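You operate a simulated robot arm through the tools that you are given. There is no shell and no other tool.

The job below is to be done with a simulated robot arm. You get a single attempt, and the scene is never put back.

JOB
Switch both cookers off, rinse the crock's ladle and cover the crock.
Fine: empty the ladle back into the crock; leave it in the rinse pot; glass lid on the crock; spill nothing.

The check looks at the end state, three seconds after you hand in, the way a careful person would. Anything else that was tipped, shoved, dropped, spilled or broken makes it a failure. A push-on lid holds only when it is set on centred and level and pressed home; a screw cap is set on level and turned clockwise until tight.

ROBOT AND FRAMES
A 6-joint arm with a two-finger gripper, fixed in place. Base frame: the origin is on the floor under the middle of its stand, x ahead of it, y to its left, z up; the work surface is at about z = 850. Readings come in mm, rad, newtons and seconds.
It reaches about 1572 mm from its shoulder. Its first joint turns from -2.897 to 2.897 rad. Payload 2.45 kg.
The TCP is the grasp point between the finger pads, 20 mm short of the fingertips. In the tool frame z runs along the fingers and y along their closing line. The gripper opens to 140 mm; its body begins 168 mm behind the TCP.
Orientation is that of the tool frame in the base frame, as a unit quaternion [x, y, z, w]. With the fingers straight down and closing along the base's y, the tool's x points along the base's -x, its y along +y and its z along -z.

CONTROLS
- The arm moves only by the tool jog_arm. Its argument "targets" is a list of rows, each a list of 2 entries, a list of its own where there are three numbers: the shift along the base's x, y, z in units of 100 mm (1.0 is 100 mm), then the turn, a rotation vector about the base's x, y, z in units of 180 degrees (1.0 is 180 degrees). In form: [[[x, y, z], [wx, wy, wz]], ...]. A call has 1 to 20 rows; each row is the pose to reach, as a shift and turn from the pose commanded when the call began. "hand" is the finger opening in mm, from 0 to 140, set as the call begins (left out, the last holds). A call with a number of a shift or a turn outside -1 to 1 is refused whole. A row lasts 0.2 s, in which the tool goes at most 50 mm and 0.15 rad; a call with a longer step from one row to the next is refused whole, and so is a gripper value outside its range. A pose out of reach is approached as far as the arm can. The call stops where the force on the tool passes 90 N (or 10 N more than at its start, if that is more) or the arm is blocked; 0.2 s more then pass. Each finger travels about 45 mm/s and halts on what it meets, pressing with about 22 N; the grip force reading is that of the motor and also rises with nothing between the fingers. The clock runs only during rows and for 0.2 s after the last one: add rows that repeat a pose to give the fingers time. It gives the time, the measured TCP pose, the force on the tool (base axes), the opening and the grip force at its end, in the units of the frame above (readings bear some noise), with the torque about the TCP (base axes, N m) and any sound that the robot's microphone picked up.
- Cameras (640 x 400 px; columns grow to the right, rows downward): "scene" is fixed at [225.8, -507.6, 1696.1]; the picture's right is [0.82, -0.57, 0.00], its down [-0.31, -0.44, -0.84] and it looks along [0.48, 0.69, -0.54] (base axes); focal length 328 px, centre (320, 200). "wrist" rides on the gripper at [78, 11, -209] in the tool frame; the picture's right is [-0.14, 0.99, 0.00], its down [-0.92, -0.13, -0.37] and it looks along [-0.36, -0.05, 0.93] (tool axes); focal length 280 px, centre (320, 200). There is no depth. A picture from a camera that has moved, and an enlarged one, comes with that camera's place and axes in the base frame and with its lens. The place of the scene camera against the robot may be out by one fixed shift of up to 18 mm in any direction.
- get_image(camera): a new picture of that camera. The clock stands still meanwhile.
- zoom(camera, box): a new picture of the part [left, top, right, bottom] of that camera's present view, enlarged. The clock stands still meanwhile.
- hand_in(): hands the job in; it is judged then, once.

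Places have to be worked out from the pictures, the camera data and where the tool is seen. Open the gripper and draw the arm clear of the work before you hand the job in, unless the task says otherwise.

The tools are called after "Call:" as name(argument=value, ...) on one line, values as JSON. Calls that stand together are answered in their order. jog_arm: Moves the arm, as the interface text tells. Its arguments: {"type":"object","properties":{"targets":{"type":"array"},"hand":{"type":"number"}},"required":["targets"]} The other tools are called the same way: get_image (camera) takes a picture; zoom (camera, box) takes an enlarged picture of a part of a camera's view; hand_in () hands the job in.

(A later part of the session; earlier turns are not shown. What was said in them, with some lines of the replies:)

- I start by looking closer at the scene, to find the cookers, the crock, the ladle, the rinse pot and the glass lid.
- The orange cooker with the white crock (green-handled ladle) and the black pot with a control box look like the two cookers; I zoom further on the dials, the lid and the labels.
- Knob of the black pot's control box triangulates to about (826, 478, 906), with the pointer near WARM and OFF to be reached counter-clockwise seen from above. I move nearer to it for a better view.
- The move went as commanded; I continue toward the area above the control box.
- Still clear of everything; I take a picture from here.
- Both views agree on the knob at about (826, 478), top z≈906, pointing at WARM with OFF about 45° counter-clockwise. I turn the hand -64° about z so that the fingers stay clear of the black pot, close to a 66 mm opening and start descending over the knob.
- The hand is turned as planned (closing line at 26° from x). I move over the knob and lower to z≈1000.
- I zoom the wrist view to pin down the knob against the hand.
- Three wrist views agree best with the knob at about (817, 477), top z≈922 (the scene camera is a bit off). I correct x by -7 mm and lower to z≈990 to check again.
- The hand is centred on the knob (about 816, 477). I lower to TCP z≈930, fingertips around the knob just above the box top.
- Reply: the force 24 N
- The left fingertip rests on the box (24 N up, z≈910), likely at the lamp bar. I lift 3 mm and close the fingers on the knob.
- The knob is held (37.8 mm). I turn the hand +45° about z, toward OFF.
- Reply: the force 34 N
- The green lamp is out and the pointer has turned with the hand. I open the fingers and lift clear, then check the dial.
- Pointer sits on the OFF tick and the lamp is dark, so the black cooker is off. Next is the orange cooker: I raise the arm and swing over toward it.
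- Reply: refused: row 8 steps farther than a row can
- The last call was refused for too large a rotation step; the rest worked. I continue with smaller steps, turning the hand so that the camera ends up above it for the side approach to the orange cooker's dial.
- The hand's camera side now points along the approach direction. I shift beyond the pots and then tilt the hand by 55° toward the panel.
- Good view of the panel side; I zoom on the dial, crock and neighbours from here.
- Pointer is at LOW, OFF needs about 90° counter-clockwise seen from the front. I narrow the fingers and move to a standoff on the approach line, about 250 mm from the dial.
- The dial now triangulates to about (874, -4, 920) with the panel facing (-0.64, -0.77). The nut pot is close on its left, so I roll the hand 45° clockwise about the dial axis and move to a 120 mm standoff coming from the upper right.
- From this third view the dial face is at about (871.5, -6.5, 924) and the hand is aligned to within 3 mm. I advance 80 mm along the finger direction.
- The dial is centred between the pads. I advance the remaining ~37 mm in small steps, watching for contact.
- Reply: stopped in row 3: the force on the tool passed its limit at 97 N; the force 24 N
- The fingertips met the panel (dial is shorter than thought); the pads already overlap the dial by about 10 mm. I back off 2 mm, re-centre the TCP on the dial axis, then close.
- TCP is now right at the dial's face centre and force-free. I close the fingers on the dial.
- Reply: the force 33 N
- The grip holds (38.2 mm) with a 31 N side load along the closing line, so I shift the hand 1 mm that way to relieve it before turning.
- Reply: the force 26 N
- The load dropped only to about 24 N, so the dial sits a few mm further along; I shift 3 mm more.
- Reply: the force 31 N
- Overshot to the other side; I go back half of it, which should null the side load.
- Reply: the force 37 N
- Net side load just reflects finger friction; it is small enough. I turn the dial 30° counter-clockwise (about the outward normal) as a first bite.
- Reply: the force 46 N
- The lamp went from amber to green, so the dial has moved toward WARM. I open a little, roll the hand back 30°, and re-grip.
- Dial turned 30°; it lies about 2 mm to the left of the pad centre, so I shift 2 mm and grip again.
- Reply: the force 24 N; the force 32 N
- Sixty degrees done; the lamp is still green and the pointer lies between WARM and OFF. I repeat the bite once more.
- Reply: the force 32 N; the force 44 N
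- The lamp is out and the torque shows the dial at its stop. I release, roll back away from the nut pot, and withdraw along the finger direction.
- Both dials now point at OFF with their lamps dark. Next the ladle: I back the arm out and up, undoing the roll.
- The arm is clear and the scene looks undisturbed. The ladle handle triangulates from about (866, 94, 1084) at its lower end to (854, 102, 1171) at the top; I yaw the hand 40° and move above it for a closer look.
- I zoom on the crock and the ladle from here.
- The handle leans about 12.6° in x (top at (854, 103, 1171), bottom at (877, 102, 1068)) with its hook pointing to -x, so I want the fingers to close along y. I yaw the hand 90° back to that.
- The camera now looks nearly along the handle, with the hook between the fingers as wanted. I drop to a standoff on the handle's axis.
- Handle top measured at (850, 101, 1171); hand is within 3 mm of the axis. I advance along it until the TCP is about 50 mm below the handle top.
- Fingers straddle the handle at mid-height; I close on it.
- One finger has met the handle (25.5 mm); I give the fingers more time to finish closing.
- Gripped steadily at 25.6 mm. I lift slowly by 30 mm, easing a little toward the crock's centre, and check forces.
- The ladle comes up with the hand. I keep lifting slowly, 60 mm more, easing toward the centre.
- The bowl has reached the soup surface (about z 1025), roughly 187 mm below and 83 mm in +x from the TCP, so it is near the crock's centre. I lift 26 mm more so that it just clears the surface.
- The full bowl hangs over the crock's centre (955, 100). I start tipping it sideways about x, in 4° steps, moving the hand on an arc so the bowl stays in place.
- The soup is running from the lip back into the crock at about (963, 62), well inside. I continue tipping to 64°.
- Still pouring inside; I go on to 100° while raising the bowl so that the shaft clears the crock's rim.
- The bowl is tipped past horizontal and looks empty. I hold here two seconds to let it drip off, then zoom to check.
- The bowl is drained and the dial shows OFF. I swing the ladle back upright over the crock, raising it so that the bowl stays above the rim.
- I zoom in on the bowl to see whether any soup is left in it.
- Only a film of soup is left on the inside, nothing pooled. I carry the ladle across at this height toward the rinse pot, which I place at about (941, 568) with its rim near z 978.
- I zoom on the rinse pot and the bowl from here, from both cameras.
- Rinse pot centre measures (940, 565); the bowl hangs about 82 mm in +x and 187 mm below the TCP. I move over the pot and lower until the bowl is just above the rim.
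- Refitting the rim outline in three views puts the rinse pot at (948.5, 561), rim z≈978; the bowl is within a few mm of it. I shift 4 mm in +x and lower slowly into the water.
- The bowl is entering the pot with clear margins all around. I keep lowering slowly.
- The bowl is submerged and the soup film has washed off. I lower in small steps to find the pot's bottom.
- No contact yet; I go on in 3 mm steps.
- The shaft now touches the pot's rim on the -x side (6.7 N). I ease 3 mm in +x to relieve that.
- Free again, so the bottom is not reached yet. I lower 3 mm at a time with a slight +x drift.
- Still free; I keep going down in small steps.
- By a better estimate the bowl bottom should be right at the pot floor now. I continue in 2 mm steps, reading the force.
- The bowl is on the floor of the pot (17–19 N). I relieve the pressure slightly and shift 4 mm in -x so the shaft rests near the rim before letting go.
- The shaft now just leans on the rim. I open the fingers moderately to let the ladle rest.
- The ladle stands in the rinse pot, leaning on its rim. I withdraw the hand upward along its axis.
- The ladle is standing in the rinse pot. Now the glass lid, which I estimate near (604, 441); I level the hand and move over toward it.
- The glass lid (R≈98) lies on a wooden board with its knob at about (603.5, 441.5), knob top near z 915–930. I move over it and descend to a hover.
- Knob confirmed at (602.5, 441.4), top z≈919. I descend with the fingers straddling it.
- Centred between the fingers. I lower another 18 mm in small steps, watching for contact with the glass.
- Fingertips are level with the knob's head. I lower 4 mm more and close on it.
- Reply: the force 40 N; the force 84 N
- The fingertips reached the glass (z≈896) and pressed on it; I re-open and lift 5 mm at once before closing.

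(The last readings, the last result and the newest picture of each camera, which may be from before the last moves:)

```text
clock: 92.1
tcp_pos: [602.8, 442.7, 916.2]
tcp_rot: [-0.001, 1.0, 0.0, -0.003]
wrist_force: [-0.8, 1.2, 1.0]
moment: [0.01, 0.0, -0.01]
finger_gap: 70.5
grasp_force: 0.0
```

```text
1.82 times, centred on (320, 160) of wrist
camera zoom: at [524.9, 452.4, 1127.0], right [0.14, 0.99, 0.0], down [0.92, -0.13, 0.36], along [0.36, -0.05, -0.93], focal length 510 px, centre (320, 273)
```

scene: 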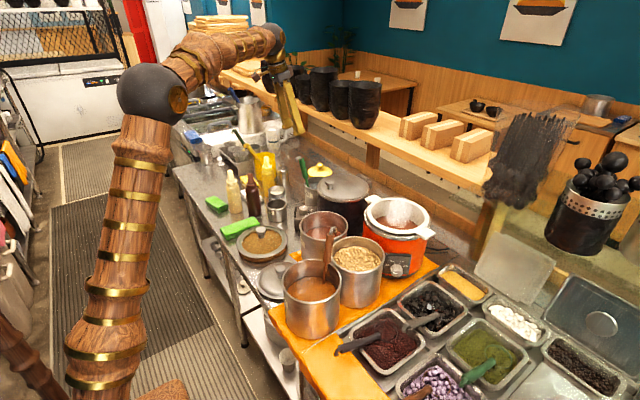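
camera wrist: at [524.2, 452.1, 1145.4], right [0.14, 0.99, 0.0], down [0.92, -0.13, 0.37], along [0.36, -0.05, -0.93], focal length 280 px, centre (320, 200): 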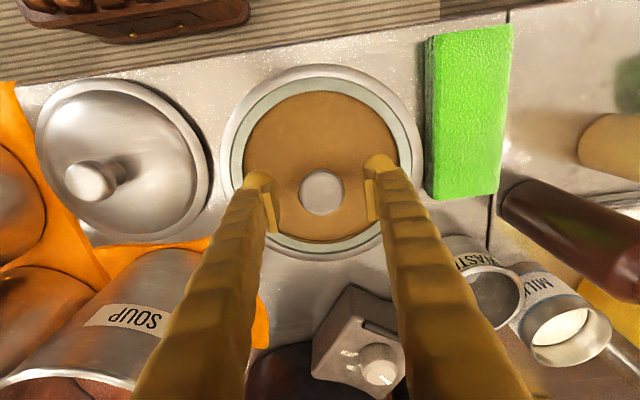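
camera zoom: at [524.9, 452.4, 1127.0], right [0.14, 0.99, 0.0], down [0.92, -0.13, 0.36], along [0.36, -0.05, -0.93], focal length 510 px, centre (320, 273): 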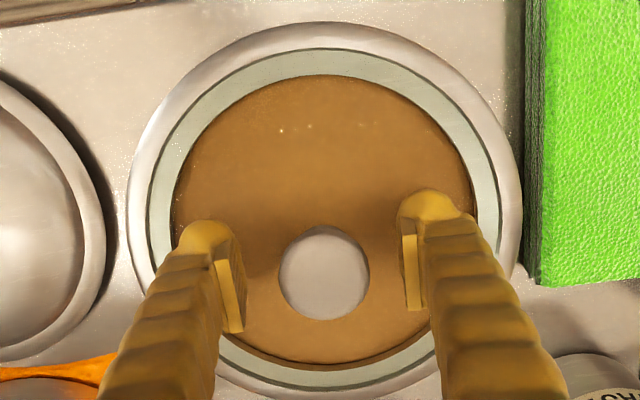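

Force-free and the lid looks unchanged. Now I close the fingers on the knob.

Call:
jog_arm(targets=[[[0, 0, 0.01], [0, 0, 0]], [[0, 0, 0.01], [0, 0, 0]], [[0, 0, 0.01], [0, 0, 0]], [[0, 0, 0.01], [0, 0, 0]], [[0, 0, 0.01], [0, 0, 0]]], hand=15)

Call:
zoom(camera="wrist", box=[200, 50, 440, 270])

Call:
zoom(camera="scene", box=[225, 190, 305, 270])

```text
clock: 93.3
tcp_pos: [602.8, 442.5, 919.2]
tcp_rot: [0.0, 1.0, 0.0, -0.002]
wrist_force: [0.2, 0.0, -0.2]
moment: [0.01, 0.02, 0.01]
finger_gap: 35.0
grasp_force: 22.2
```

```text
1.82 times, centred on (320, 160) of wrist
camera zoom: at [525.7, 452.6, 1130.4], right [0.14, 0.99, 0.0], down [0.92, -0.13, 0.37], along [0.36, -0.05, -0.93], focal length 510 px, centre (320, 273)
```

zoom: 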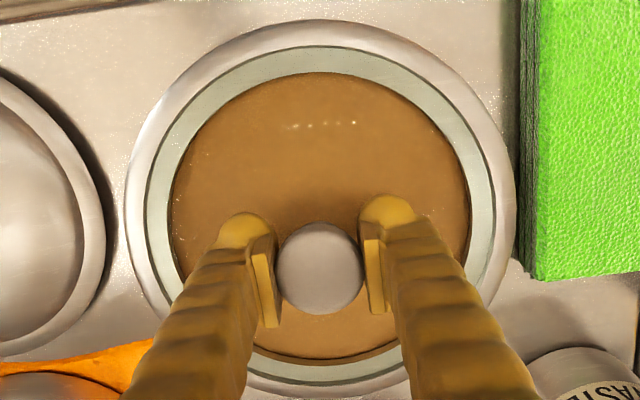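

```text
5.00 times, centred on (265, 230) of scene
camera zoom: at [225.8, -507.6, 1696.1], right [0.82, -0.57, 0.0], down [-0.31, -0.44, -0.84], along [0.48, 0.69, -0.54], focal length 1639 px, centre (595, 50)
```

zoom: 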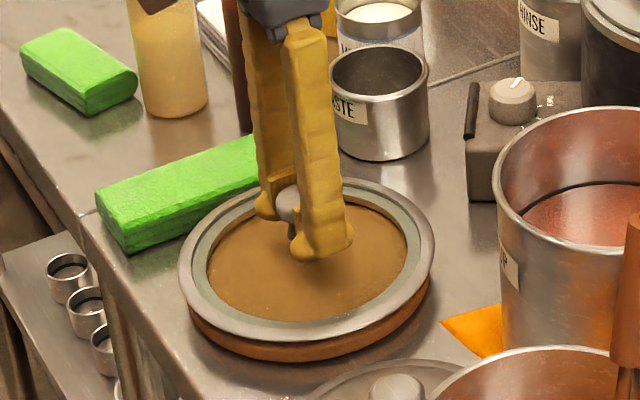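

Knob gripped at 35 mm. I lift 25 mm slowly and check that the lid comes along level.

Call:
jog_arm(targets=[[[0, 0, 0.05], [0, 0, 0]], [[0, 0, 0.1], [0, 0, 0]], [[0, 0, 0.18], [0, 0, 0]], [[0, 0, 0.25], [0, 0, 0]]])

Call:
zoom(camera="wrist", box=[200, 50, 440, 270])

Call:
zoom(camera="scene", box=[225, 190, 305, 270])

```text
clock: 94.3
tcp_pos: [601.8, 441.8, 944.3]
tcp_rot: [-0.001, 1.0, 0.002, -0.001]
wrist_force: [0.7, -0.1, -3.1]
moment: [-0.01, -0.02, 0.02]
finger_gap: 35.4
grasp_force: 21.6
```

```text
1.82 times, centred on (320, 160) of wrist
camera zoom: at [525.4, 452.1, 1155.1], right [0.14, 0.99, 0.0], down [0.92, -0.13, 0.37], along [0.36, -0.05, -0.93], focal length 510 px, centre (320, 273)
```

zoom: 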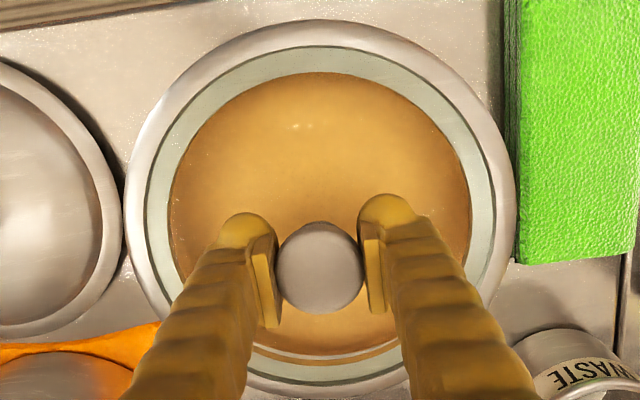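

```text
5.00 times, centred on (265, 230) of scene
camera zoom: at [225.8, -507.6, 1696.1], right [0.82, -0.57, 0.0], down [-0.31, -0.44, -0.84], along [0.48, 0.69, -0.54], focal length 1639 px, centre (595, 50)
```

zoom: 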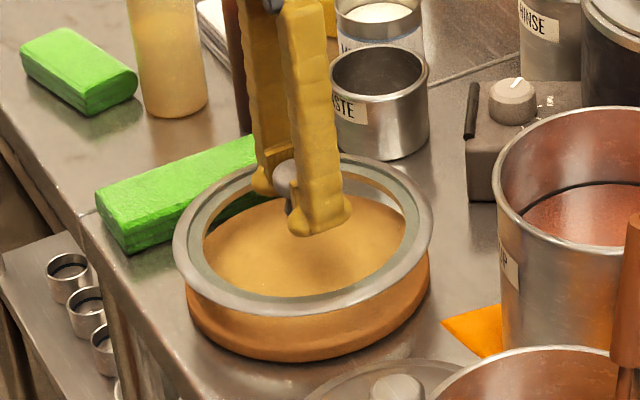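

The lid is up; I zoom closer to make sure only the lid is lifted and that it hangs level.

Call:
zoom(camera="scene", box=[235, 225, 295, 270])

Call:
jog_arm(targets=[[[0, 0, 0.1], [0, 0, 0]], [[0, 0, 0.25], [0, 0, 0]], [[0, 0, 0.4], [0, 0, 0]]])

Call:
zoom(camera="scene", box=[225, 190, 305, 270])

```text
8.89 times, centred on (265, 248) of scene
camera zoom: at [225.8, -507.6, 1696.1], right [0.82, -0.57, 0.0], down [-0.31, -0.44, -0.84], along [0.48, 0.69, -0.54], focal length 2914 px, centre (809, -222)
```

zoom: 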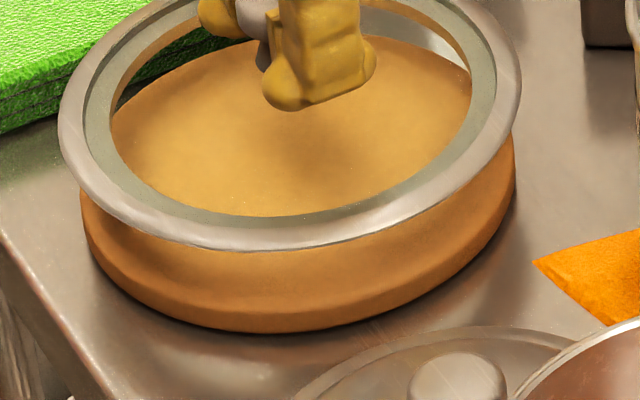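

```text
clock: 95.1
tcp_pos: [603.9, 442.1, 984.5]
tcp_rot: [-0.001, 1.0, 0.001, -0.002]
wrist_force: [-0.4, -0.1, -2.5]
moment: [0.0, -0.04, 0.03]
finger_gap: 35.2
grasp_force: 21.5
```

```text
5.00 times, centred on (265, 230) of scene
camera zoom: at [225.8, -507.6, 1696.1], right [0.82, -0.57, 0.0], down [-0.31, -0.44, -0.84], along [0.48, 0.69, -0.54], focal length 1639 px, centre (595, 50)
```

zoom: 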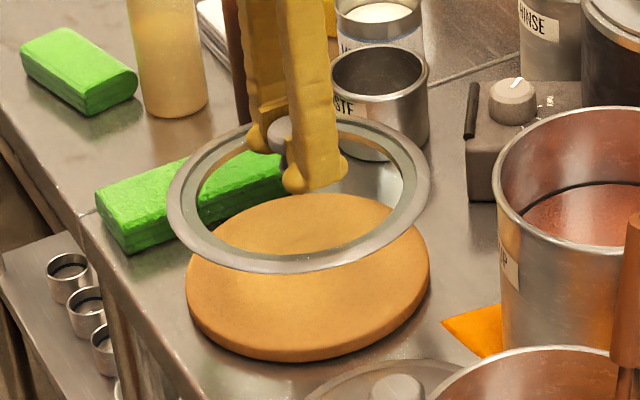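

Only the lid is lifted (about 0.3 kg, level). I raise it to a travel height above everything on the way to the crock.

Call:
jog_arm(targets=[[[0, 0, 0.35], [0, 0, 0]], [[0, 0, 0.7], [0, 0, 0]], [[0, 0, 1.0], [0, 0, 0]]])

Call:
jog_arm(targets=[[[0, 0, 0.35], [0, 0, 0]], [[0, 0, 0.7], [0, 0, 0]], [[0, 0, 1.0], [0, 0, 0]]])

Call:
jog_arm(targets=[[[0.25, -0.24, 0], [0, 0, 0]], [[0.5, -0.48, 0], [0, 0, 0]], [[0.75, -0.72, 0], [0, 0, 0]], [[1.0, -0.96, 0], [0, 0, 0]]])

Call:
jog_arm(targets=[[[0.25, -0.24, 0], [0, 0, 0]], [[0.5, -0.48, 0], [0, 0, 0]], [[0.75, -0.72, 0], [0, 0, 0]], [[1.0, -0.96, 0], [0, 0, 0]]])

Call:
get_image(camera="wrist")

Call:
get_image(camera="scene")

```text
clock: 95.9
tcp_pos: [603.8, 441.2, 1085.8]
tcp_rot: [-0.001, 1.0, 0.001, -0.002]
wrist_force: [-0.4, 0.0, -4.1]
moment: [-0.01, 0.03, 0.01]
finger_gap: 35.3
grasp_force: 22.3
```

```text
clock: 96.7
tcp_pos: [602.5, 442.4, 1183.6]
tcp_rot: [-0.002, 1.0, 0.002, -0.002]
wrist_force: [-0.1, 0.2, -3.9]
moment: [0.0, 0.0, -0.02]
finger_gap: 35.2
grasp_force: 21.6
```

```text
clock: 97.7
tcp_pos: [703.0, 347.8, 1186.2]
tcp_rot: [-0.001, 1.0, 0.002, 0.0]
wrist_force: [-0.3, -0.5, -3.1]
moment: [0.03, -0.01, -0.01]
finger_gap: 35.1
grasp_force: 21.6
```

```text
clock: 98.7
tcp_pos: [804.7, 250.2, 1184.2]
tcp_rot: [-0.001, 1.0, 0.002, -0.001]
wrist_force: [0.1, 0.6, -2.8]
moment: [-0.02, 0.01, -0.01]
finger_gap: 35.2
grasp_force: 22.1
```

```text
taken
camera wrist: at [727.5, 259.6, 1393.9], right [0.14, 0.99, 0.0], down [0.92, -0.13, 0.37], along [0.36, -0.05, -0.93], focal length 280 px, centre (320, 200)
```

wrist: 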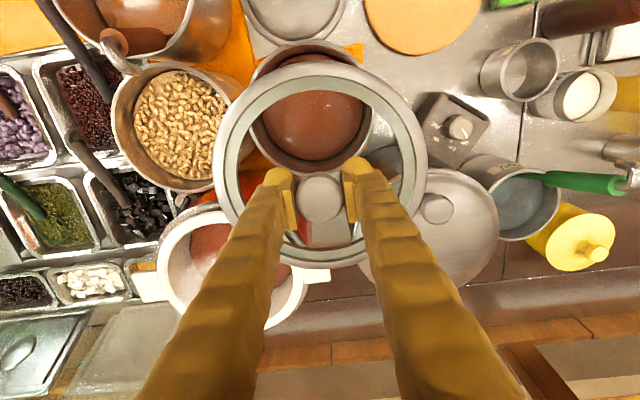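

```text
taken
```

scene: 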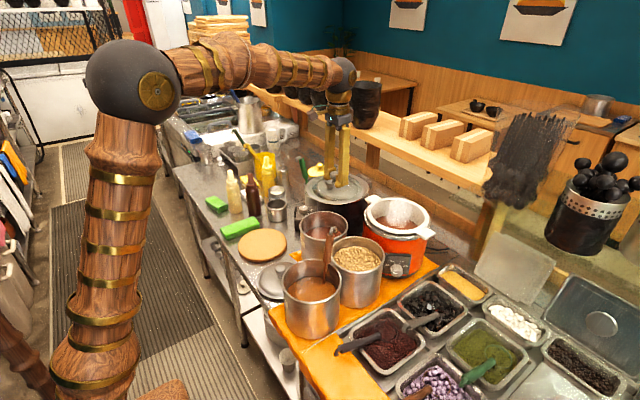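

The lid hangs level and the way is clear. I continue to above the crock at about (957, 99).

Call:
jog_arm(targets=[[[0.25, -0.25, 0], [0, 0, 0]], [[0.5, -0.5, 0], [0, 0, 0]], [[0.75, -0.75, 0], [0, 0, 0]]])

Call:
jog_arm(targets=[[[0.25, -0.25, 0], [0, 0, 0]], [[0.5, -0.5, 0], [0, 0, 0]], [[0.77, -0.75, 0], [0, 0, 0]], [[0.77, -0.75, 0], [0, 0, 0]]])

Call:
get_image(camera="wrist")

Call:
zoom(camera="scene", box=[340, 130, 460, 250])

```text
clock: 99.5
tcp_pos: [878.7, 175.0, 1185.8]
tcp_rot: [-0.001, 1.0, 0.002, -0.002]
wrist_force: [-0.7, 0.4, -3.2]
moment: [0.02, 0.01, 0.01]
finger_gap: 35.2
grasp_force: 22.5
```

```text
clock: 100.5
tcp_pos: [953.9, 99.9, 1188.3]
tcp_rot: [-0.001, 1.0, 0.002, -0.002]
wrist_force: [1.0, 0.3, -4.3]
moment: [0.02, 0.02, 0.02]
finger_gap: 35.0
grasp_force: 21.6
```

```text
taken
camera wrist: at [877.0, 110.9, 1398.5], right [0.14, 0.99, 0.0], down [0.92, -0.13, 0.37], along [0.36, -0.05, -0.93], focal length 280 px, centre (320, 200)
```

wrist: 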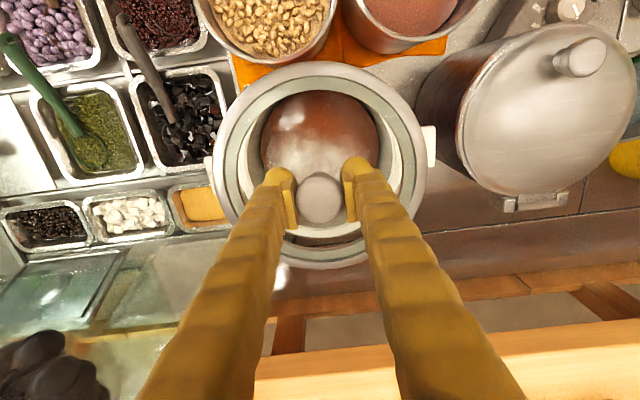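

```text
3.33 times, centred on (400, 190) of scene
camera zoom: at [225.8, -507.6, 1696.1], right [0.82, -0.57, 0.0], down [-0.31, -0.44, -0.84], along [0.48, 0.69, -0.54], focal length 1093 px, centre (53, 233)
```

zoom: 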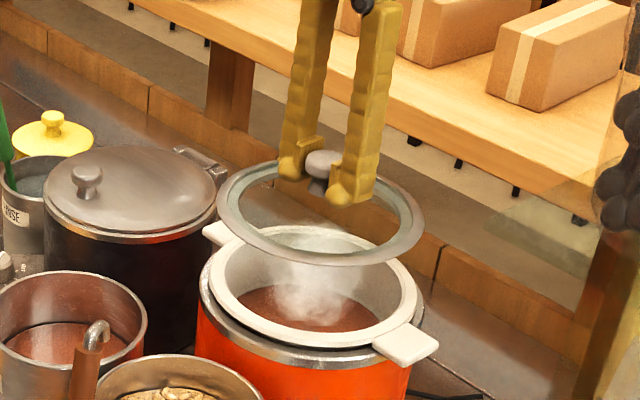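

The lid hangs just above the crock; comparing outlines the crock's centre is a few mm further, near (960, 97). I shift (+5, -2) and lower to about 30 mm above the rim.

Call:
jog_arm(targets=[[[0.03, -0.01, -0.15], [0, 0, 0]], [[0.05, -0.02, -0.3], [0, 0, 0]], [[0.05, -0.02, -0.45], [0, 0, 0]], [[0.05, -0.02, -0.55], [0, 0, 0]]])

Call:
zoom(camera="wrist", box=[200, 50, 440, 290])

Call:
zoom(camera="scene", box=[350, 160, 450, 260])

```text
clock: 101.5
tcp_pos: [959.4, 98.3, 1129.7]
tcp_rot: [-0.001, 1.0, 0.002, -0.002]
wrist_force: [1.3, 0.0, -4.0]
moment: [-0.02, -0.03, 0.0]
finger_gap: 35.1
grasp_force: 22.2
```

```text
1.67 times, centred on (320, 170) of wrist
camera zoom: at [882.6, 108.6, 1340.6], right [0.14, 0.99, 0.0], down [0.92, -0.13, 0.37], along [0.36, -0.05, -0.93], focal length 467 px, centre (320, 250)
```

zoom: 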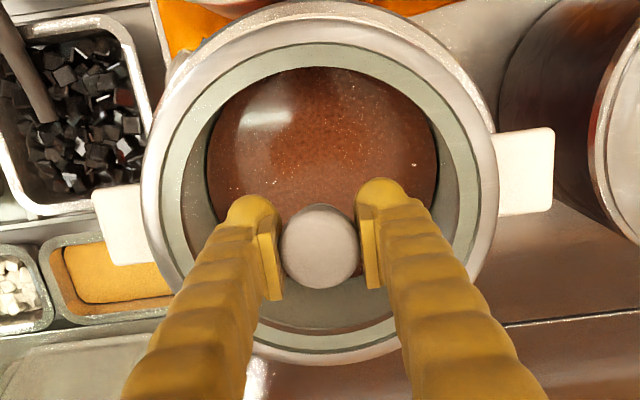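

```text
4.00 times, centred on (400, 210) of scene
camera zoom: at [225.8, -507.6, 1696.1], right [0.82, -0.57, 0.0], down [-0.31, -0.44, -0.84], along [0.48, 0.69, -0.54], focal length 1311 px, centre (0, 160)
```

zoom: 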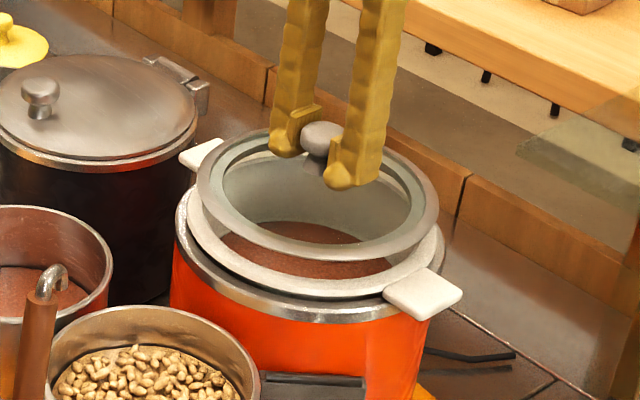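

Nearly aligned. I take magnified views of the ring's edges to measure the remaining offset between lid and crock.

Call:
zoom(camera="wrist", box=[200, 40, 440, 160])

Call:
zoom(camera="wrist", box=[190, 150, 450, 290])

Call:
zoom(camera="scene", box=[380, 180, 430, 240])

```text
2.67 times, centred on (320, 100) of wrist
camera zoom: at [882.6, 108.6, 1340.6], right [0.14, 0.99, 0.0], down [0.92, -0.13, 0.37], along [0.36, -0.05, -0.93], focal length 748 px, centre (320, 467)
```

zoom: 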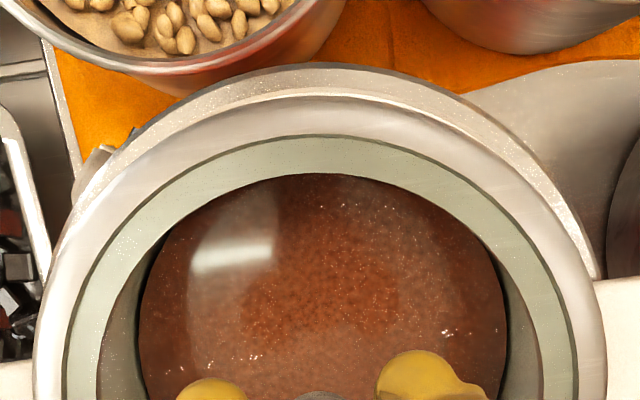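

```text
2.46 times, centred on (320, 220) of wrist
camera zoom: at [882.6, 108.6, 1340.6], right [0.14, 0.99, 0.0], down [0.92, -0.13, 0.37], along [0.36, -0.05, -0.93], focal length 690 px, centre (320, 151)
```

zoom: 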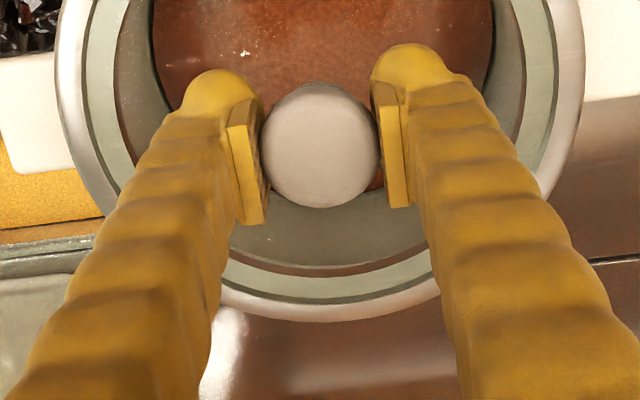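

```text
6.67 times, centred on (405, 210) of scene
camera zoom: at [225.8, -507.6, 1696.1], right [0.82, -0.57, 0.0], down [-0.31, -0.44, -0.84], along [0.48, 0.69, -0.54], focal length 2186 px, centre (-247, 133)
```

zoom: 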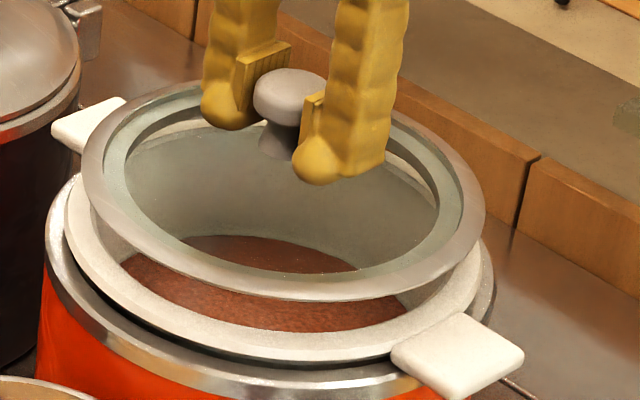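

The lid's offset from the crock is only about 2 mm each way. I shift (+2, +2) and lower to just above the rim.

Call:
jog_arm(targets=[[[0.02, 0.02, -0.08], [0, 0, 0]], [[0.02, 0.02, -0.16], [0, 0, 0]], [[0.02, 0.02, -0.2], [0, 0, 0]]])

Call:
zoom(camera="wrist", box=[200, 40, 440, 160])

Call:
zoom(camera="wrist", box=[190, 150, 450, 290])

Call:
zoom(camera="scene", box=[370, 180, 440, 245])

```text
clock: 102.3
tcp_pos: [963.1, 100.1, 1111.0]
tcp_rot: [-0.001, 1.0, 0.002, -0.002]
wrist_force: [0.1, 0.1, -3.5]
moment: [0.0, 0.01, 0.0]
finger_gap: 35.2
grasp_force: 22.1
```

```text
2.67 times, centred on (320, 100) of wrist
camera zoom: at [884.5, 110.2, 1320.1], right [0.14, 0.99, 0.0], down [0.92, -0.13, 0.37], along [0.36, -0.05, -0.93], focal length 748 px, centre (320, 467)
```

zoom: 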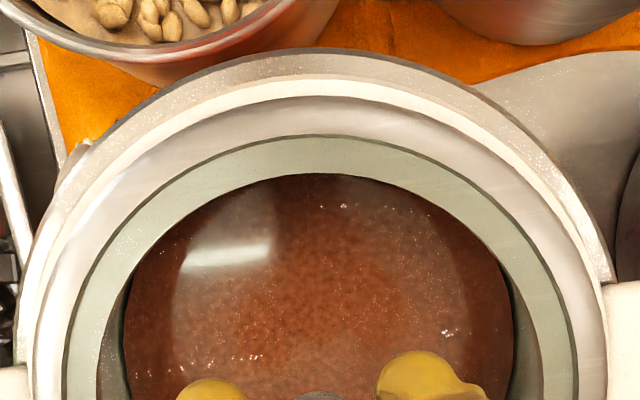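

```text
2.46 times, centred on (320, 220) of wrist
camera zoom: at [884.5, 110.2, 1320.1], right [0.14, 0.99, 0.0], down [0.92, -0.13, 0.37], along [0.36, -0.05, -0.93], focal length 690 px, centre (320, 151)
```

zoom: 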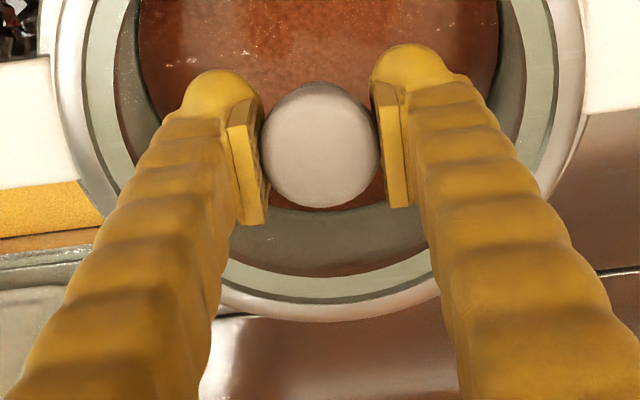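

```text
6.15 times, centred on (405, 212) of scene
camera zoom: at [225.8, -507.6, 1696.1], right [0.82, -0.57, 0.0], down [-0.31, -0.44, -0.84], along [0.48, 0.69, -0.54], focal length 2018 px, centre (-203, 123)
```

zoom: 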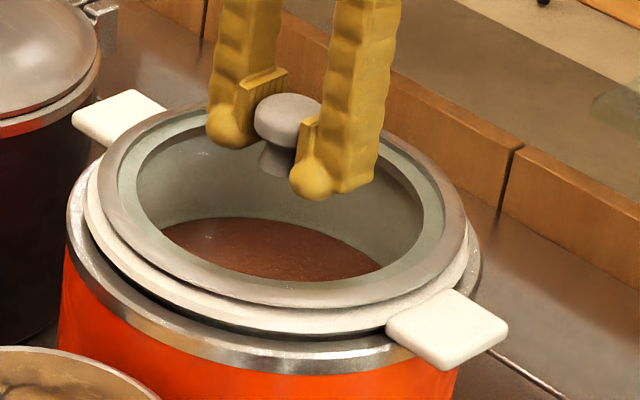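

Close to the rim now; I magnify the left, top and right edges to compare the visible white margin around the lid.

Call:
zoom(camera="wrist", box=[285, 50, 355, 100])

Call:
zoom(camera="wrist", box=[195, 120, 265, 180])

Call:
zoom(camera="wrist", box=[385, 110, 455, 170])

Call:
zoom(camera="scene", box=[375, 205, 435, 240])

```text
8.00 times, centred on (320, 75) of wrist
camera zoom: at [884.5, 110.2, 1320.1], right [0.14, 0.99, 0.0], down [0.92, -0.13, 0.37], along [0.36, -0.05, -0.93], focal length 2243 px, centre (320, 1200)
```

zoom: 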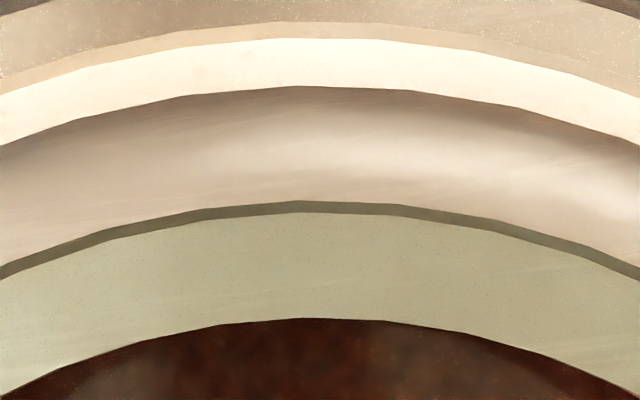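

```text
6.67 times, centred on (230, 150) of wrist
camera zoom: at [884.5, 110.2, 1320.1], right [0.14, 0.99, 0.0], down [0.92, -0.13, 0.37], along [0.36, -0.05, -0.93], focal length 1869 px, centre (920, 533)
```

zoom: 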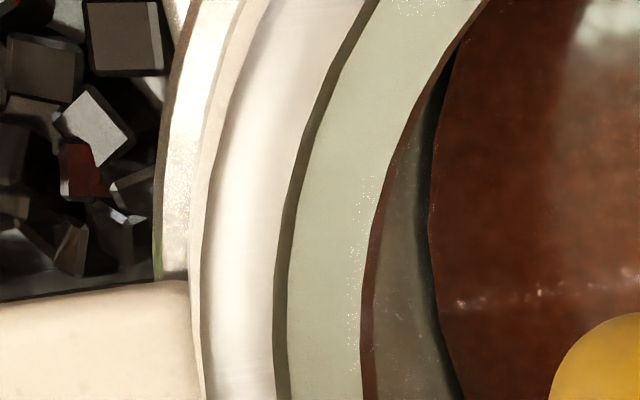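

```text
6.67 times, centred on (420, 140) of wrist
camera zoom: at [884.5, 110.2, 1320.1], right [0.14, 0.99, 0.0], down [0.92, -0.13, 0.37], along [0.36, -0.05, -0.93], focal length 1869 px, centre (-347, 600)
```

zoom: 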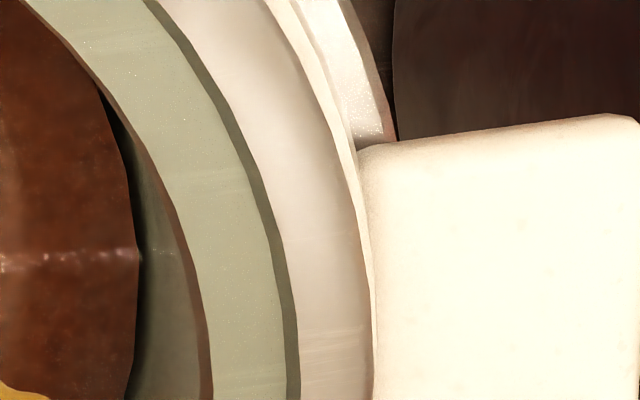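

```text
10.67 times, centred on (405, 222) of scene
camera zoom: at [225.8, -507.6, 1696.1], right [0.82, -0.57, 0.0], down [-0.31, -0.44, -0.84], along [0.48, 0.69, -0.54], focal length 3497 px, centre (-587, -40)
```

zoom: 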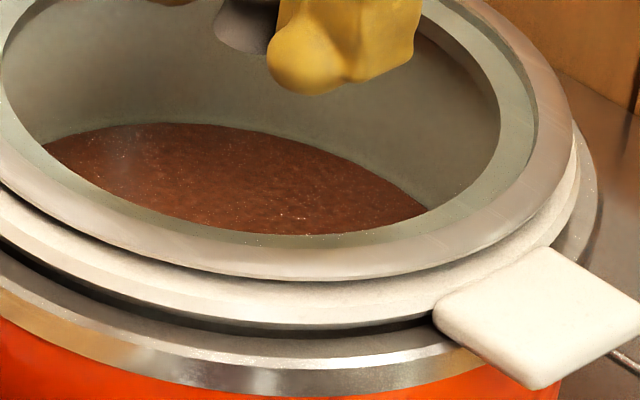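

Relative to the lid the crock lies about 2.5 mm further in +x and under 1 mm in -y. I correct by that and lower in small steps until it touches.

Call:
jog_arm(targets=[[[0.025, -0.005, 0], [0, 0, 0]], [[0.025, -0.005, -0.04], [0, 0, 0]], [[0.025, -0.005, -0.06], [0, 0, 0]]])

Call:
jog_arm(targets=[[[0, 0, -0.02], [0, 0, 0]], [[0, 0, -0.03], [0, 0, 0]]])

Call:
zoom(camera="wrist", box=[200, 40, 440, 160])

Call:
zoom(camera="scene", box=[370, 180, 440, 245])

```text
clock: 103.1
tcp_pos: [964.2, 98.9, 1105.7]
tcp_rot: [-0.001, 1.0, 0.001, -0.001]
wrist_force: [-18.5, 1.3, 15.5]
moment: [-0.01, -0.21, -0.02]
finger_gap: 35.2
grasp_force: 22.3
```

```text
clock: 103.7
tcp_pos: [963.0, 99.8, 1103.8]
tcp_rot: [-0.001, 1.0, 0.002, 0.0]
wrist_force: [-32.1, -1.6, 46.5]
moment: [-0.13, -0.11, -0.06]
finger_gap: 35.4
grasp_force: 22.0
```

```text
2.67 times, centred on (320, 100) of wrist
camera zoom: at [885.9, 110.2, 1313.8], right [0.14, 0.99, 0.0], down [0.92, -0.13, 0.37], along [0.36, -0.05, -0.93], focal length 748 px, centre (320, 467)
```

zoom: 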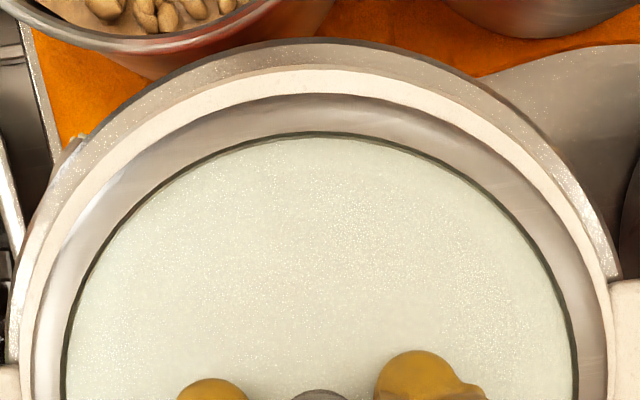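

```text
6.15 times, centred on (405, 212) of scene
camera zoom: at [225.8, -507.6, 1696.1], right [0.82, -0.57, 0.0], down [-0.31, -0.44, -0.84], along [0.48, 0.69, -0.54], focal length 2018 px, centre (-203, 123)
```

zoom: 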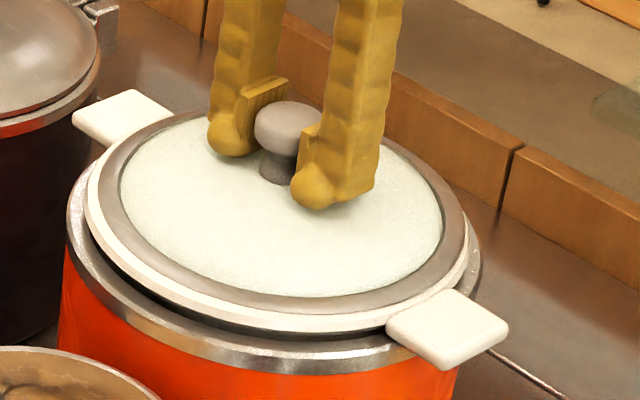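

The lid is on the crock and its glass has fogged, so it is closed. The -32 N in x shows it is held 2 mm off by its seat; I relieve that by moving back in -x.

Call:
jog_arm(targets=[[[-0.015, 0, 0], [0, 0, 0]], [[-0.02, 0, 0], [0, 0, 0]]])

```text
clock: 104.3
tcp_pos: [963.3, 100.7, 1103.2]
tcp_rot: [0.0, 1.0, 0.001, 0.002]
wrist_force: [9.6, 7.0, 54.3]
moment: [-0.27, 0.06, 0.0]
finger_gap: 35.1
grasp_force: 21.9
```

Side loads are nearly gone and it presses down with 54 N, so it is seated. I ease the pressure by 2 mm before opening the fingers.

Call:
jog_arm(targets=[[[0.005, 0, 0.01], [0, 0, 0]], [[0.005, 0, 0.02], [0, 0, 0]]])

Call:
zoom(camera="scene", box=[370, 180, 440, 245])

Call:
zoom(camera="wrist", box=[190, 40, 450, 290])

```text
clock: 104.9
tcp_pos: [963.3, 98.6, 1102.2]
tcp_rot: [-0.001, 1.0, 0.002, -0.001]
wrist_force: [14.7, 10.1, 38.7]
moment: [-1.33, 0.5, 0.27]
finger_gap: 35.2
grasp_force: 21.7
```

```text
6.15 times, centred on (405, 212) of scene
camera zoom: at [225.8, -507.6, 1696.1], right [0.82, -0.57, 0.0], down [-0.31, -0.44, -0.84], along [0.48, 0.69, -0.54], focal length 2018 px, centre (-203, 123)
```

zoom: 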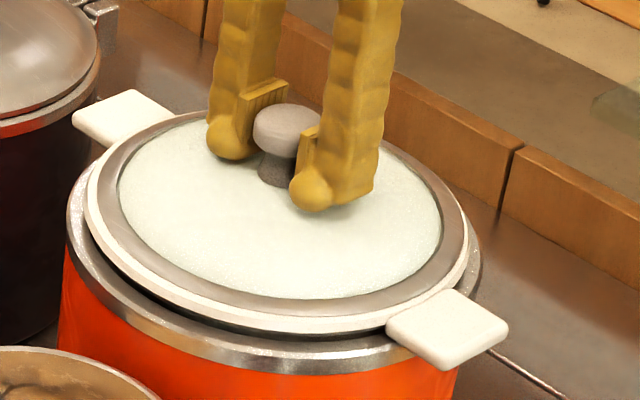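

```text
1.60 times, centred on (320, 165) of wrist
camera zoom: at [885.4, 109.9, 1312.8], right [0.14, 0.99, 0.0], down [0.92, -0.13, 0.37], along [0.36, -0.05, -0.93], focal length 449 px, centre (320, 256)
```

zoom: 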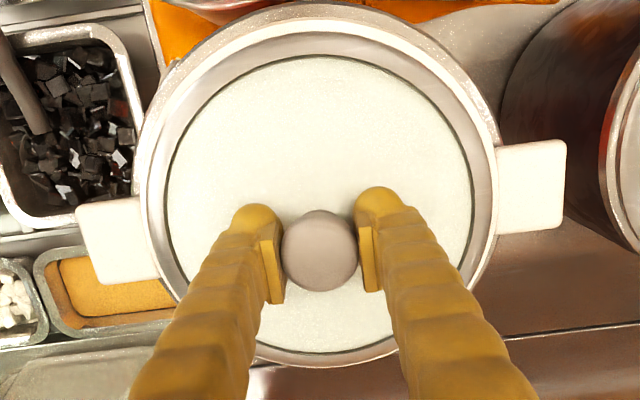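

The lid looks centred and level, with an even white margin. Some pressure remains, so I ease 2 mm more and open the fingers.

Call:
jog_arm(targets=[[[0, 0, 0.01], [0, 0, 0]], [[0, 0, 0.02], [0, 0, 0]]])

Call:
jog_arm(targets=[[[0, 0, 0], [0, 0, 0]], [[0, 0, 0], [0, 0, 0]], [[0, 0, 0], [0, 0, 0]], [[0, 0, 0], [0, 0, 0]]], hand=70)

Call:
zoom(camera="scene", box=[370, 180, 440, 245])

```text
clock: 105.5
tcp_pos: [963.3, 99.2, 1102.4]
tcp_rot: [-0.001, 1.0, 0.001, -0.004]
wrist_force: [0.4, 2.4, 5.5]
moment: [-0.14, -0.15, 0.09]
finger_gap: 35.4
grasp_force: 22.0
```

```text
clock: 106.5
tcp_pos: [963.5, 98.9, 1104.4]
tcp_rot: [-0.001, 1.0, 0.001, -0.002]
wrist_force: [0.3, 0.9, -0.1]
moment: [0.01, 0.01, 0.02]
finger_gap: 70.1
grasp_force: 0.1
```

```text
6.15 times, centred on (405, 212) of scene
camera zoom: at [225.8, -507.6, 1696.1], right [0.82, -0.57, 0.0], down [-0.31, -0.44, -0.84], along [0.48, 0.69, -0.54], focal length 2018 px, centre (-203, 123)
```

zoom: 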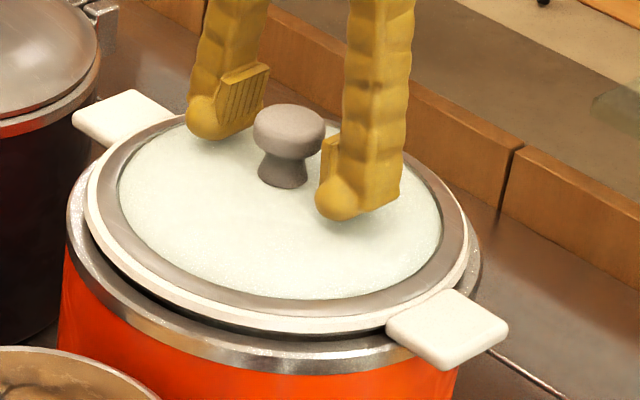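

Released cleanly. I raise the hand straight up and look from above.

Call:
jog_arm(targets=[[[0, 0, 0.2], [0, 0, 0]], [[0, 0, 0.6], [0, 0, 0]], [[0, 0, 1.0], [0, 0, 0]]])

Call:
jog_arm(targets=[[[0, 0, 0.4], [0, 0, 0]], [[0, 0, 0.8], [0, 0, 0]], [[0, 0, 1.0], [0, 0, 0]]])

Call:
get_image(camera="wrist")

Call:
zoom(camera="scene", box=[360, 170, 450, 250])

Call:
get_image(camera="scene")

```text
clock: 107.3
tcp_pos: [964.3, 101.2, 1206.7]
tcp_rot: [0.0, 1.0, 0.0, -0.001]
wrist_force: [0.9, 0.0, -0.5]
moment: [-0.03, 0.04, -0.02]
finger_gap: 69.8
grasp_force: 0.1
```

```text
clock: 108.1
tcp_pos: [964.1, 100.1, 1305.7]
tcp_rot: [-0.002, 1.0, 0.001, -0.002]
wrist_force: [-0.3, 0.3, -0.2]
moment: [0.01, 0.02, 0.03]
finger_gap: 70.3
grasp_force: 0.1
```

```text
taken
camera wrist: at [886.5, 109.4, 1515.3], right [0.14, 0.99, 0.0], down [0.92, -0.13, 0.37], along [0.36, -0.05, -0.93], focal length 280 px, centre (320, 200)
```

wrist: 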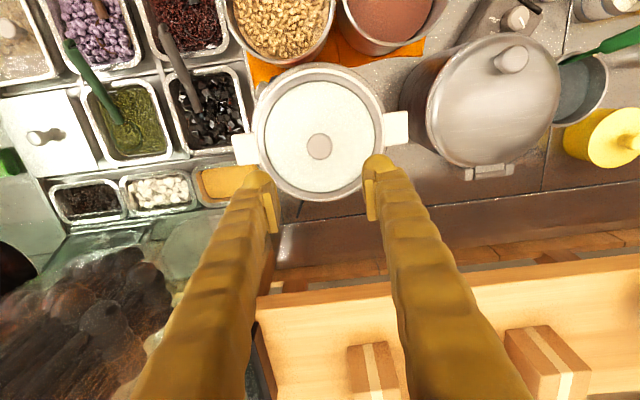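

```text
5.00 times, centred on (405, 210) of scene
camera zoom: at [225.8, -507.6, 1696.1], right [0.82, -0.57, 0.0], down [-0.31, -0.44, -0.84], along [0.48, 0.69, -0.54], focal length 1639 px, centre (-105, 150)
```

zoom: 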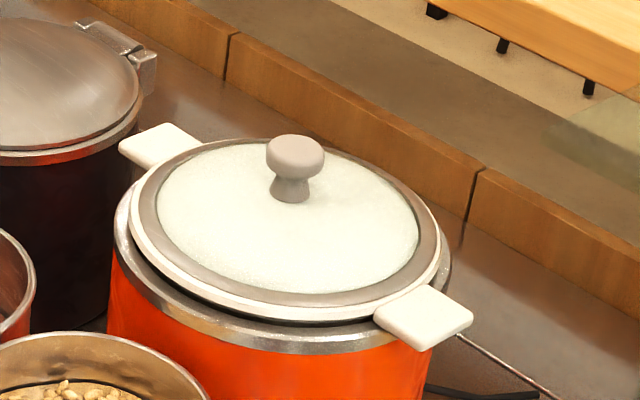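

```text
taken
```

scene: 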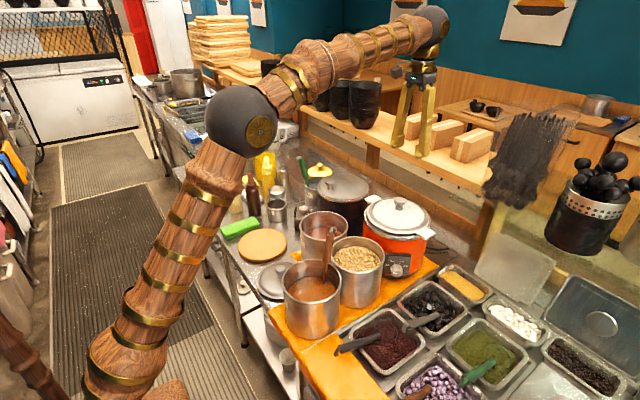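

The lid sits level and centred. I check closely: lid margins, ladle in the rinse pot, and both dials.

Call:
zoom(camera="wrist", box=[230, 50, 420, 220])

Call:
zoom(camera="scene", box=[370, 240, 430, 285])

Call:
zoom(camera="scene", box=[270, 140, 350, 230])

Call:
zoom(camera="scene", box=[330, 230, 440, 350])

```text
2.35 times, centred on (325, 135) of wrist
camera zoom: at [886.5, 109.4, 1515.3], right [0.14, 0.99, 0.0], down [0.92, -0.13, 0.37], along [0.36, -0.05, -0.93], focal length 660 px, centre (308, 353)
```

zoom: 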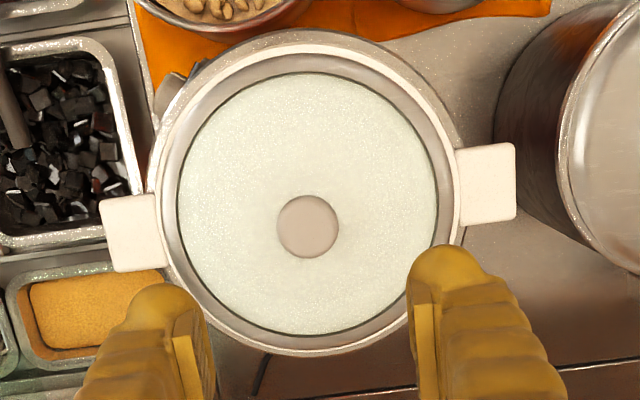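

```text
8.89 times, centred on (400, 262) of scene
camera zoom: at [225.8, -507.6, 1696.1], right [0.82, -0.57, 0.0], down [-0.31, -0.44, -0.84], along [0.48, 0.69, -0.54], focal length 2914 px, centre (-391, -356)
```

zoom: 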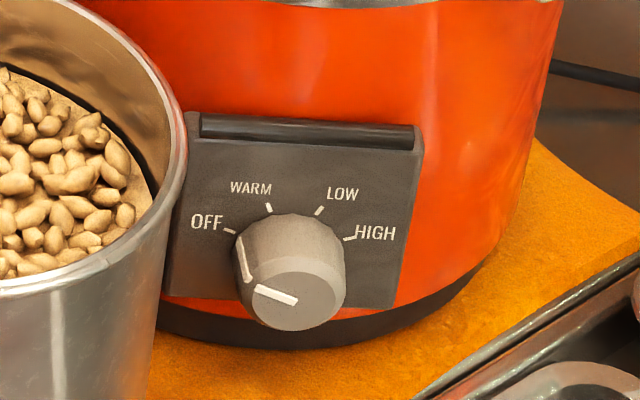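

```text
4.44 times, centred on (310, 185) of scene
camera zoom: at [225.8, -507.6, 1696.1], right [0.82, -0.57, 0.0], down [-0.31, -0.44, -0.84], along [0.48, 0.69, -0.54], focal length 1457 px, centre (364, 267)
```

zoom: 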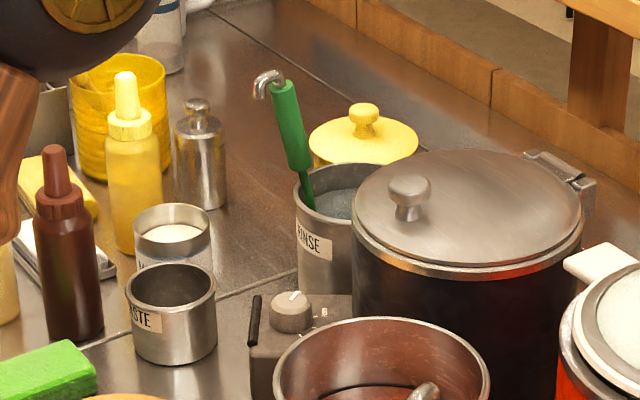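

```text
3.33 times, centred on (385, 290) of scene
camera zoom: at [225.8, -507.6, 1696.1], right [0.82, -0.57, 0.0], down [-0.31, -0.44, -0.84], along [0.48, 0.69, -0.54], focal length 1093 px, centre (103, -100)
```

zoom: 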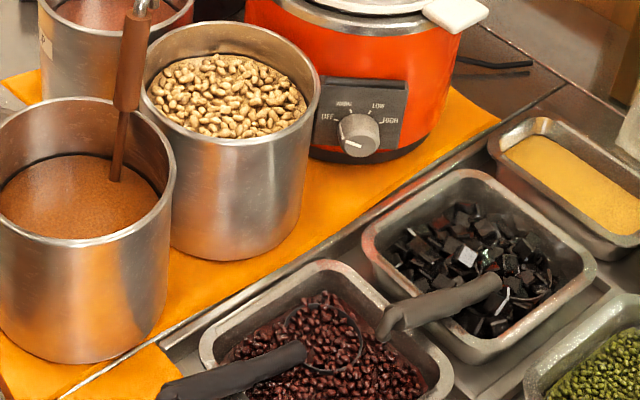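

Everything reads right: both pointers on OFF with lamps dark, ladle in the rinse pot, lid evenly seated. I open the gripper and draw the arm back toward its starting position.

Call:
jog_arm(targets=[[[-0.4, 0.2, 0.1], [0, 0, 0]], [[-0.8, 0.4, 0.2], [0, 0, 0]], [[-1.0, 0.6, 0.3], [0, 0, 0]]], hand=140)

Call:
jog_arm(targets=[[[-0.35, 0.3, 0.1], [0, 0, 0]], [[-0.7, 0.6, 0.2], [0, 0, 0]], [[-1.0, 0.9, 0.3], [0, 0, 0]]])

Call:
jog_arm(targets=[[[-0.35, 0.3, 0], [0, 0, 0]], [[-0.7, 0.6, 0], [0, 0, 0]], [[-1.0, 0.9, 0], [0, 0, 0]]])

Call:
jog_arm(targets=[[[-0.35, 0.3, 0], [0, 0, 0]], [[-0.7, 0.6, 0], [0, 0, 0]], [[-1.0, 0.9, 0], [0, 0, 0]]])

Call:
get_image(camera="scene")

Call:
get_image(camera="wrist")

```text
clock: 108.9
tcp_pos: [863.2, 159.3, 1335.0]
tcp_rot: [0.0, 1.0, 0.002, -0.001]
wrist_force: [0.5, 0.3, 0.8]
moment: [-0.04, 0.05, -0.01]
finger_gap: 139.9
grasp_force: 1.1
```

```text
clock: 109.7
tcp_pos: [762.1, 249.1, 1363.8]
tcp_rot: [-0.001, 1.0, 0.001, -0.001]
wrist_force: [0.6, -0.3, -0.2]
moment: [0.02, 0.02, 0.0]
finger_gap: 139.8
grasp_force: 0.0
```

```text
clock: 110.5
tcp_pos: [663.6, 339.8, 1364.3]
tcp_rot: [0.0, 1.0, 0.001, -0.002]
wrist_force: [0.9, -0.1, 0.4]
moment: [-0.07, -0.02, 0.01]
finger_gap: 139.9
grasp_force: 0.0
```

```text
clock: 111.3
tcp_pos: [561.5, 428.4, 1365.0]
tcp_rot: [-0.001, 1.0, 0.002, 0.0]
wrist_force: [0.1, 0.4, -0.1]
moment: [0.01, 0.0, 0.04]
finger_gap: 140.1
grasp_force: 0.1
```

```text
taken
```

scene: 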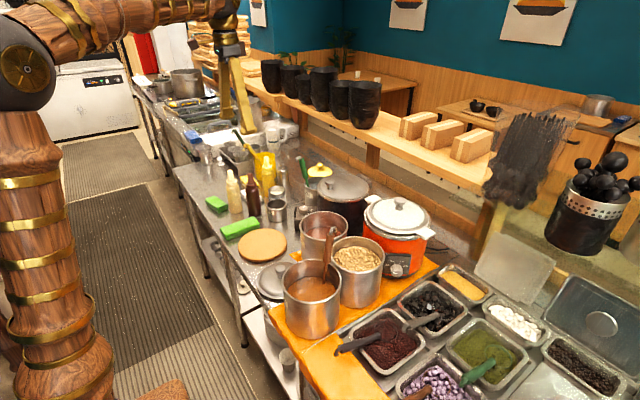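

```text
taken
camera wrist: at [484.3, 438.7, 1575.9], right [0.14, 0.99, 0.0], down [0.92, -0.13, 0.37], along [0.36, -0.05, -0.93], focal length 280 px, centre (320, 200)
```

wrist: 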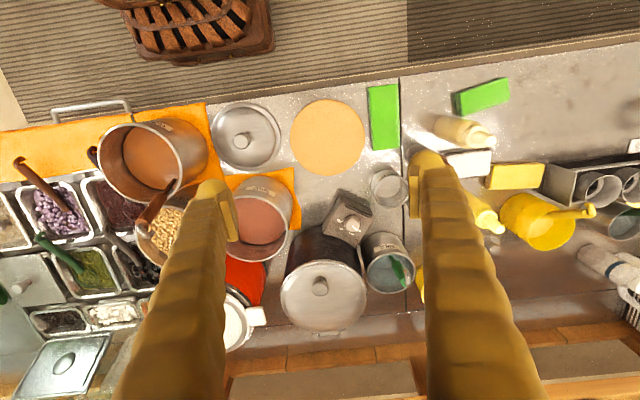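

The arm is clear. One last close look at the rinse pot, the control box, the crock and the counter for any spills.

Call:
zoom(camera="wrist", box=[310, 180, 430, 310])

Call:
zoom(camera="scene", box=[260, 140, 440, 270])

Call:
zoom(camera="scene", box=[280, 150, 350, 220])

```text
3.08 times, centred on (370, 245) of wrist
camera zoom: at [484.3, 438.7, 1575.9], right [0.14, 0.99, 0.0], down [0.92, -0.13, 0.37], along [0.36, -0.05, -0.93], focal length 863 px, centre (166, 62)
```

zoom: 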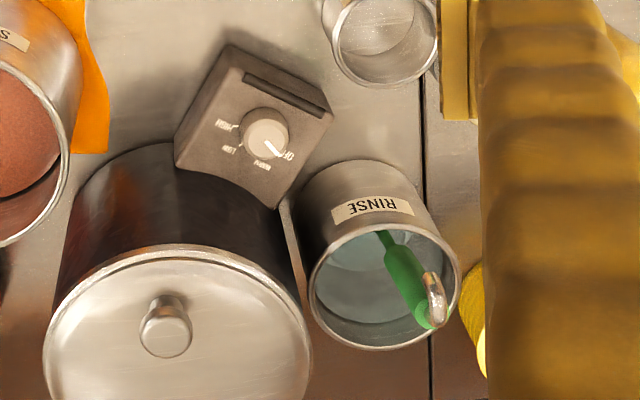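

```text
3.08 times, centred on (350, 205) of scene
camera zoom: at [225.8, -507.6, 1696.1], right [0.82, -0.57, 0.0], down [-0.31, -0.44, -0.84], along [0.48, 0.69, -0.54], focal length 1009 px, centre (228, 185)
```

zoom: 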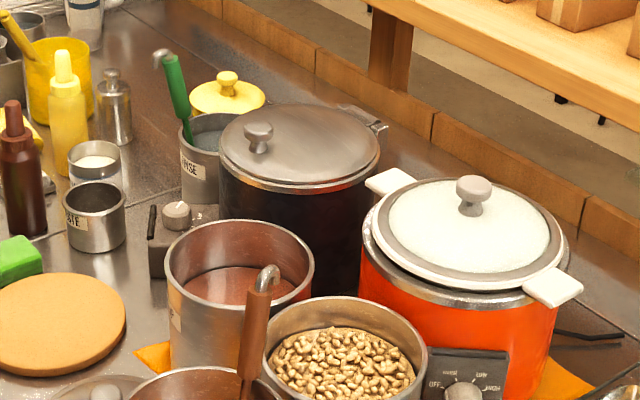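

```text
5.71 times, centred on (315, 185) of scene
camera zoom: at [225.8, -507.6, 1696.1], right [0.82, -0.57, 0.0], down [-0.31, -0.44, -0.84], along [0.48, 0.69, -0.54], focal length 1873 px, centre (349, 286)
```

zoom: 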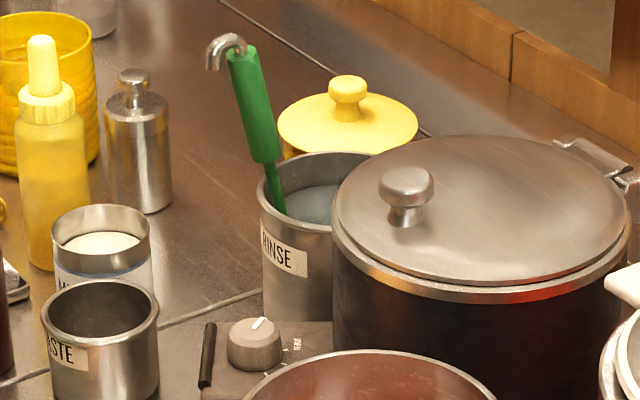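

Both cookers read OFF, the clean ladle stands in the rinse pot, the glass lid is seated level on the crock, nothing is spilled or displaced, and the arm is clear with its gripper open. I hand the job in.

Call:
hand_in()

```text
The job is handed in.
```

The job is handed in. I don't have the verdict, but my last pictures showed each part done:

- **Cookers:** both dials point at OFF and their lamps are dark.
- **Ladle:** I tipped it out over the crock until only a film was left. That film washed off in the water, and the ladle now stands in the rinse pot, leaning on its rim.
- **Lid:** the glass lid sits centred and level on the crock. I pressed it down at about 50 N before letting go.
- **Surroundings:** I saw no spills and nothing knocked over. The arm is clear with its gripper open.

Two contacts were harder than I meant:

- **Orange cooker:** the fingertips pushed its panel at about 97 N when I reached for the dial. The pictures suggest the cooker moved 1 to 2.5 mm.
- **Glass lid:** the fingertips pressed the glass at about 84 N while I was gripping its knob. It looked undamaged afterwards.
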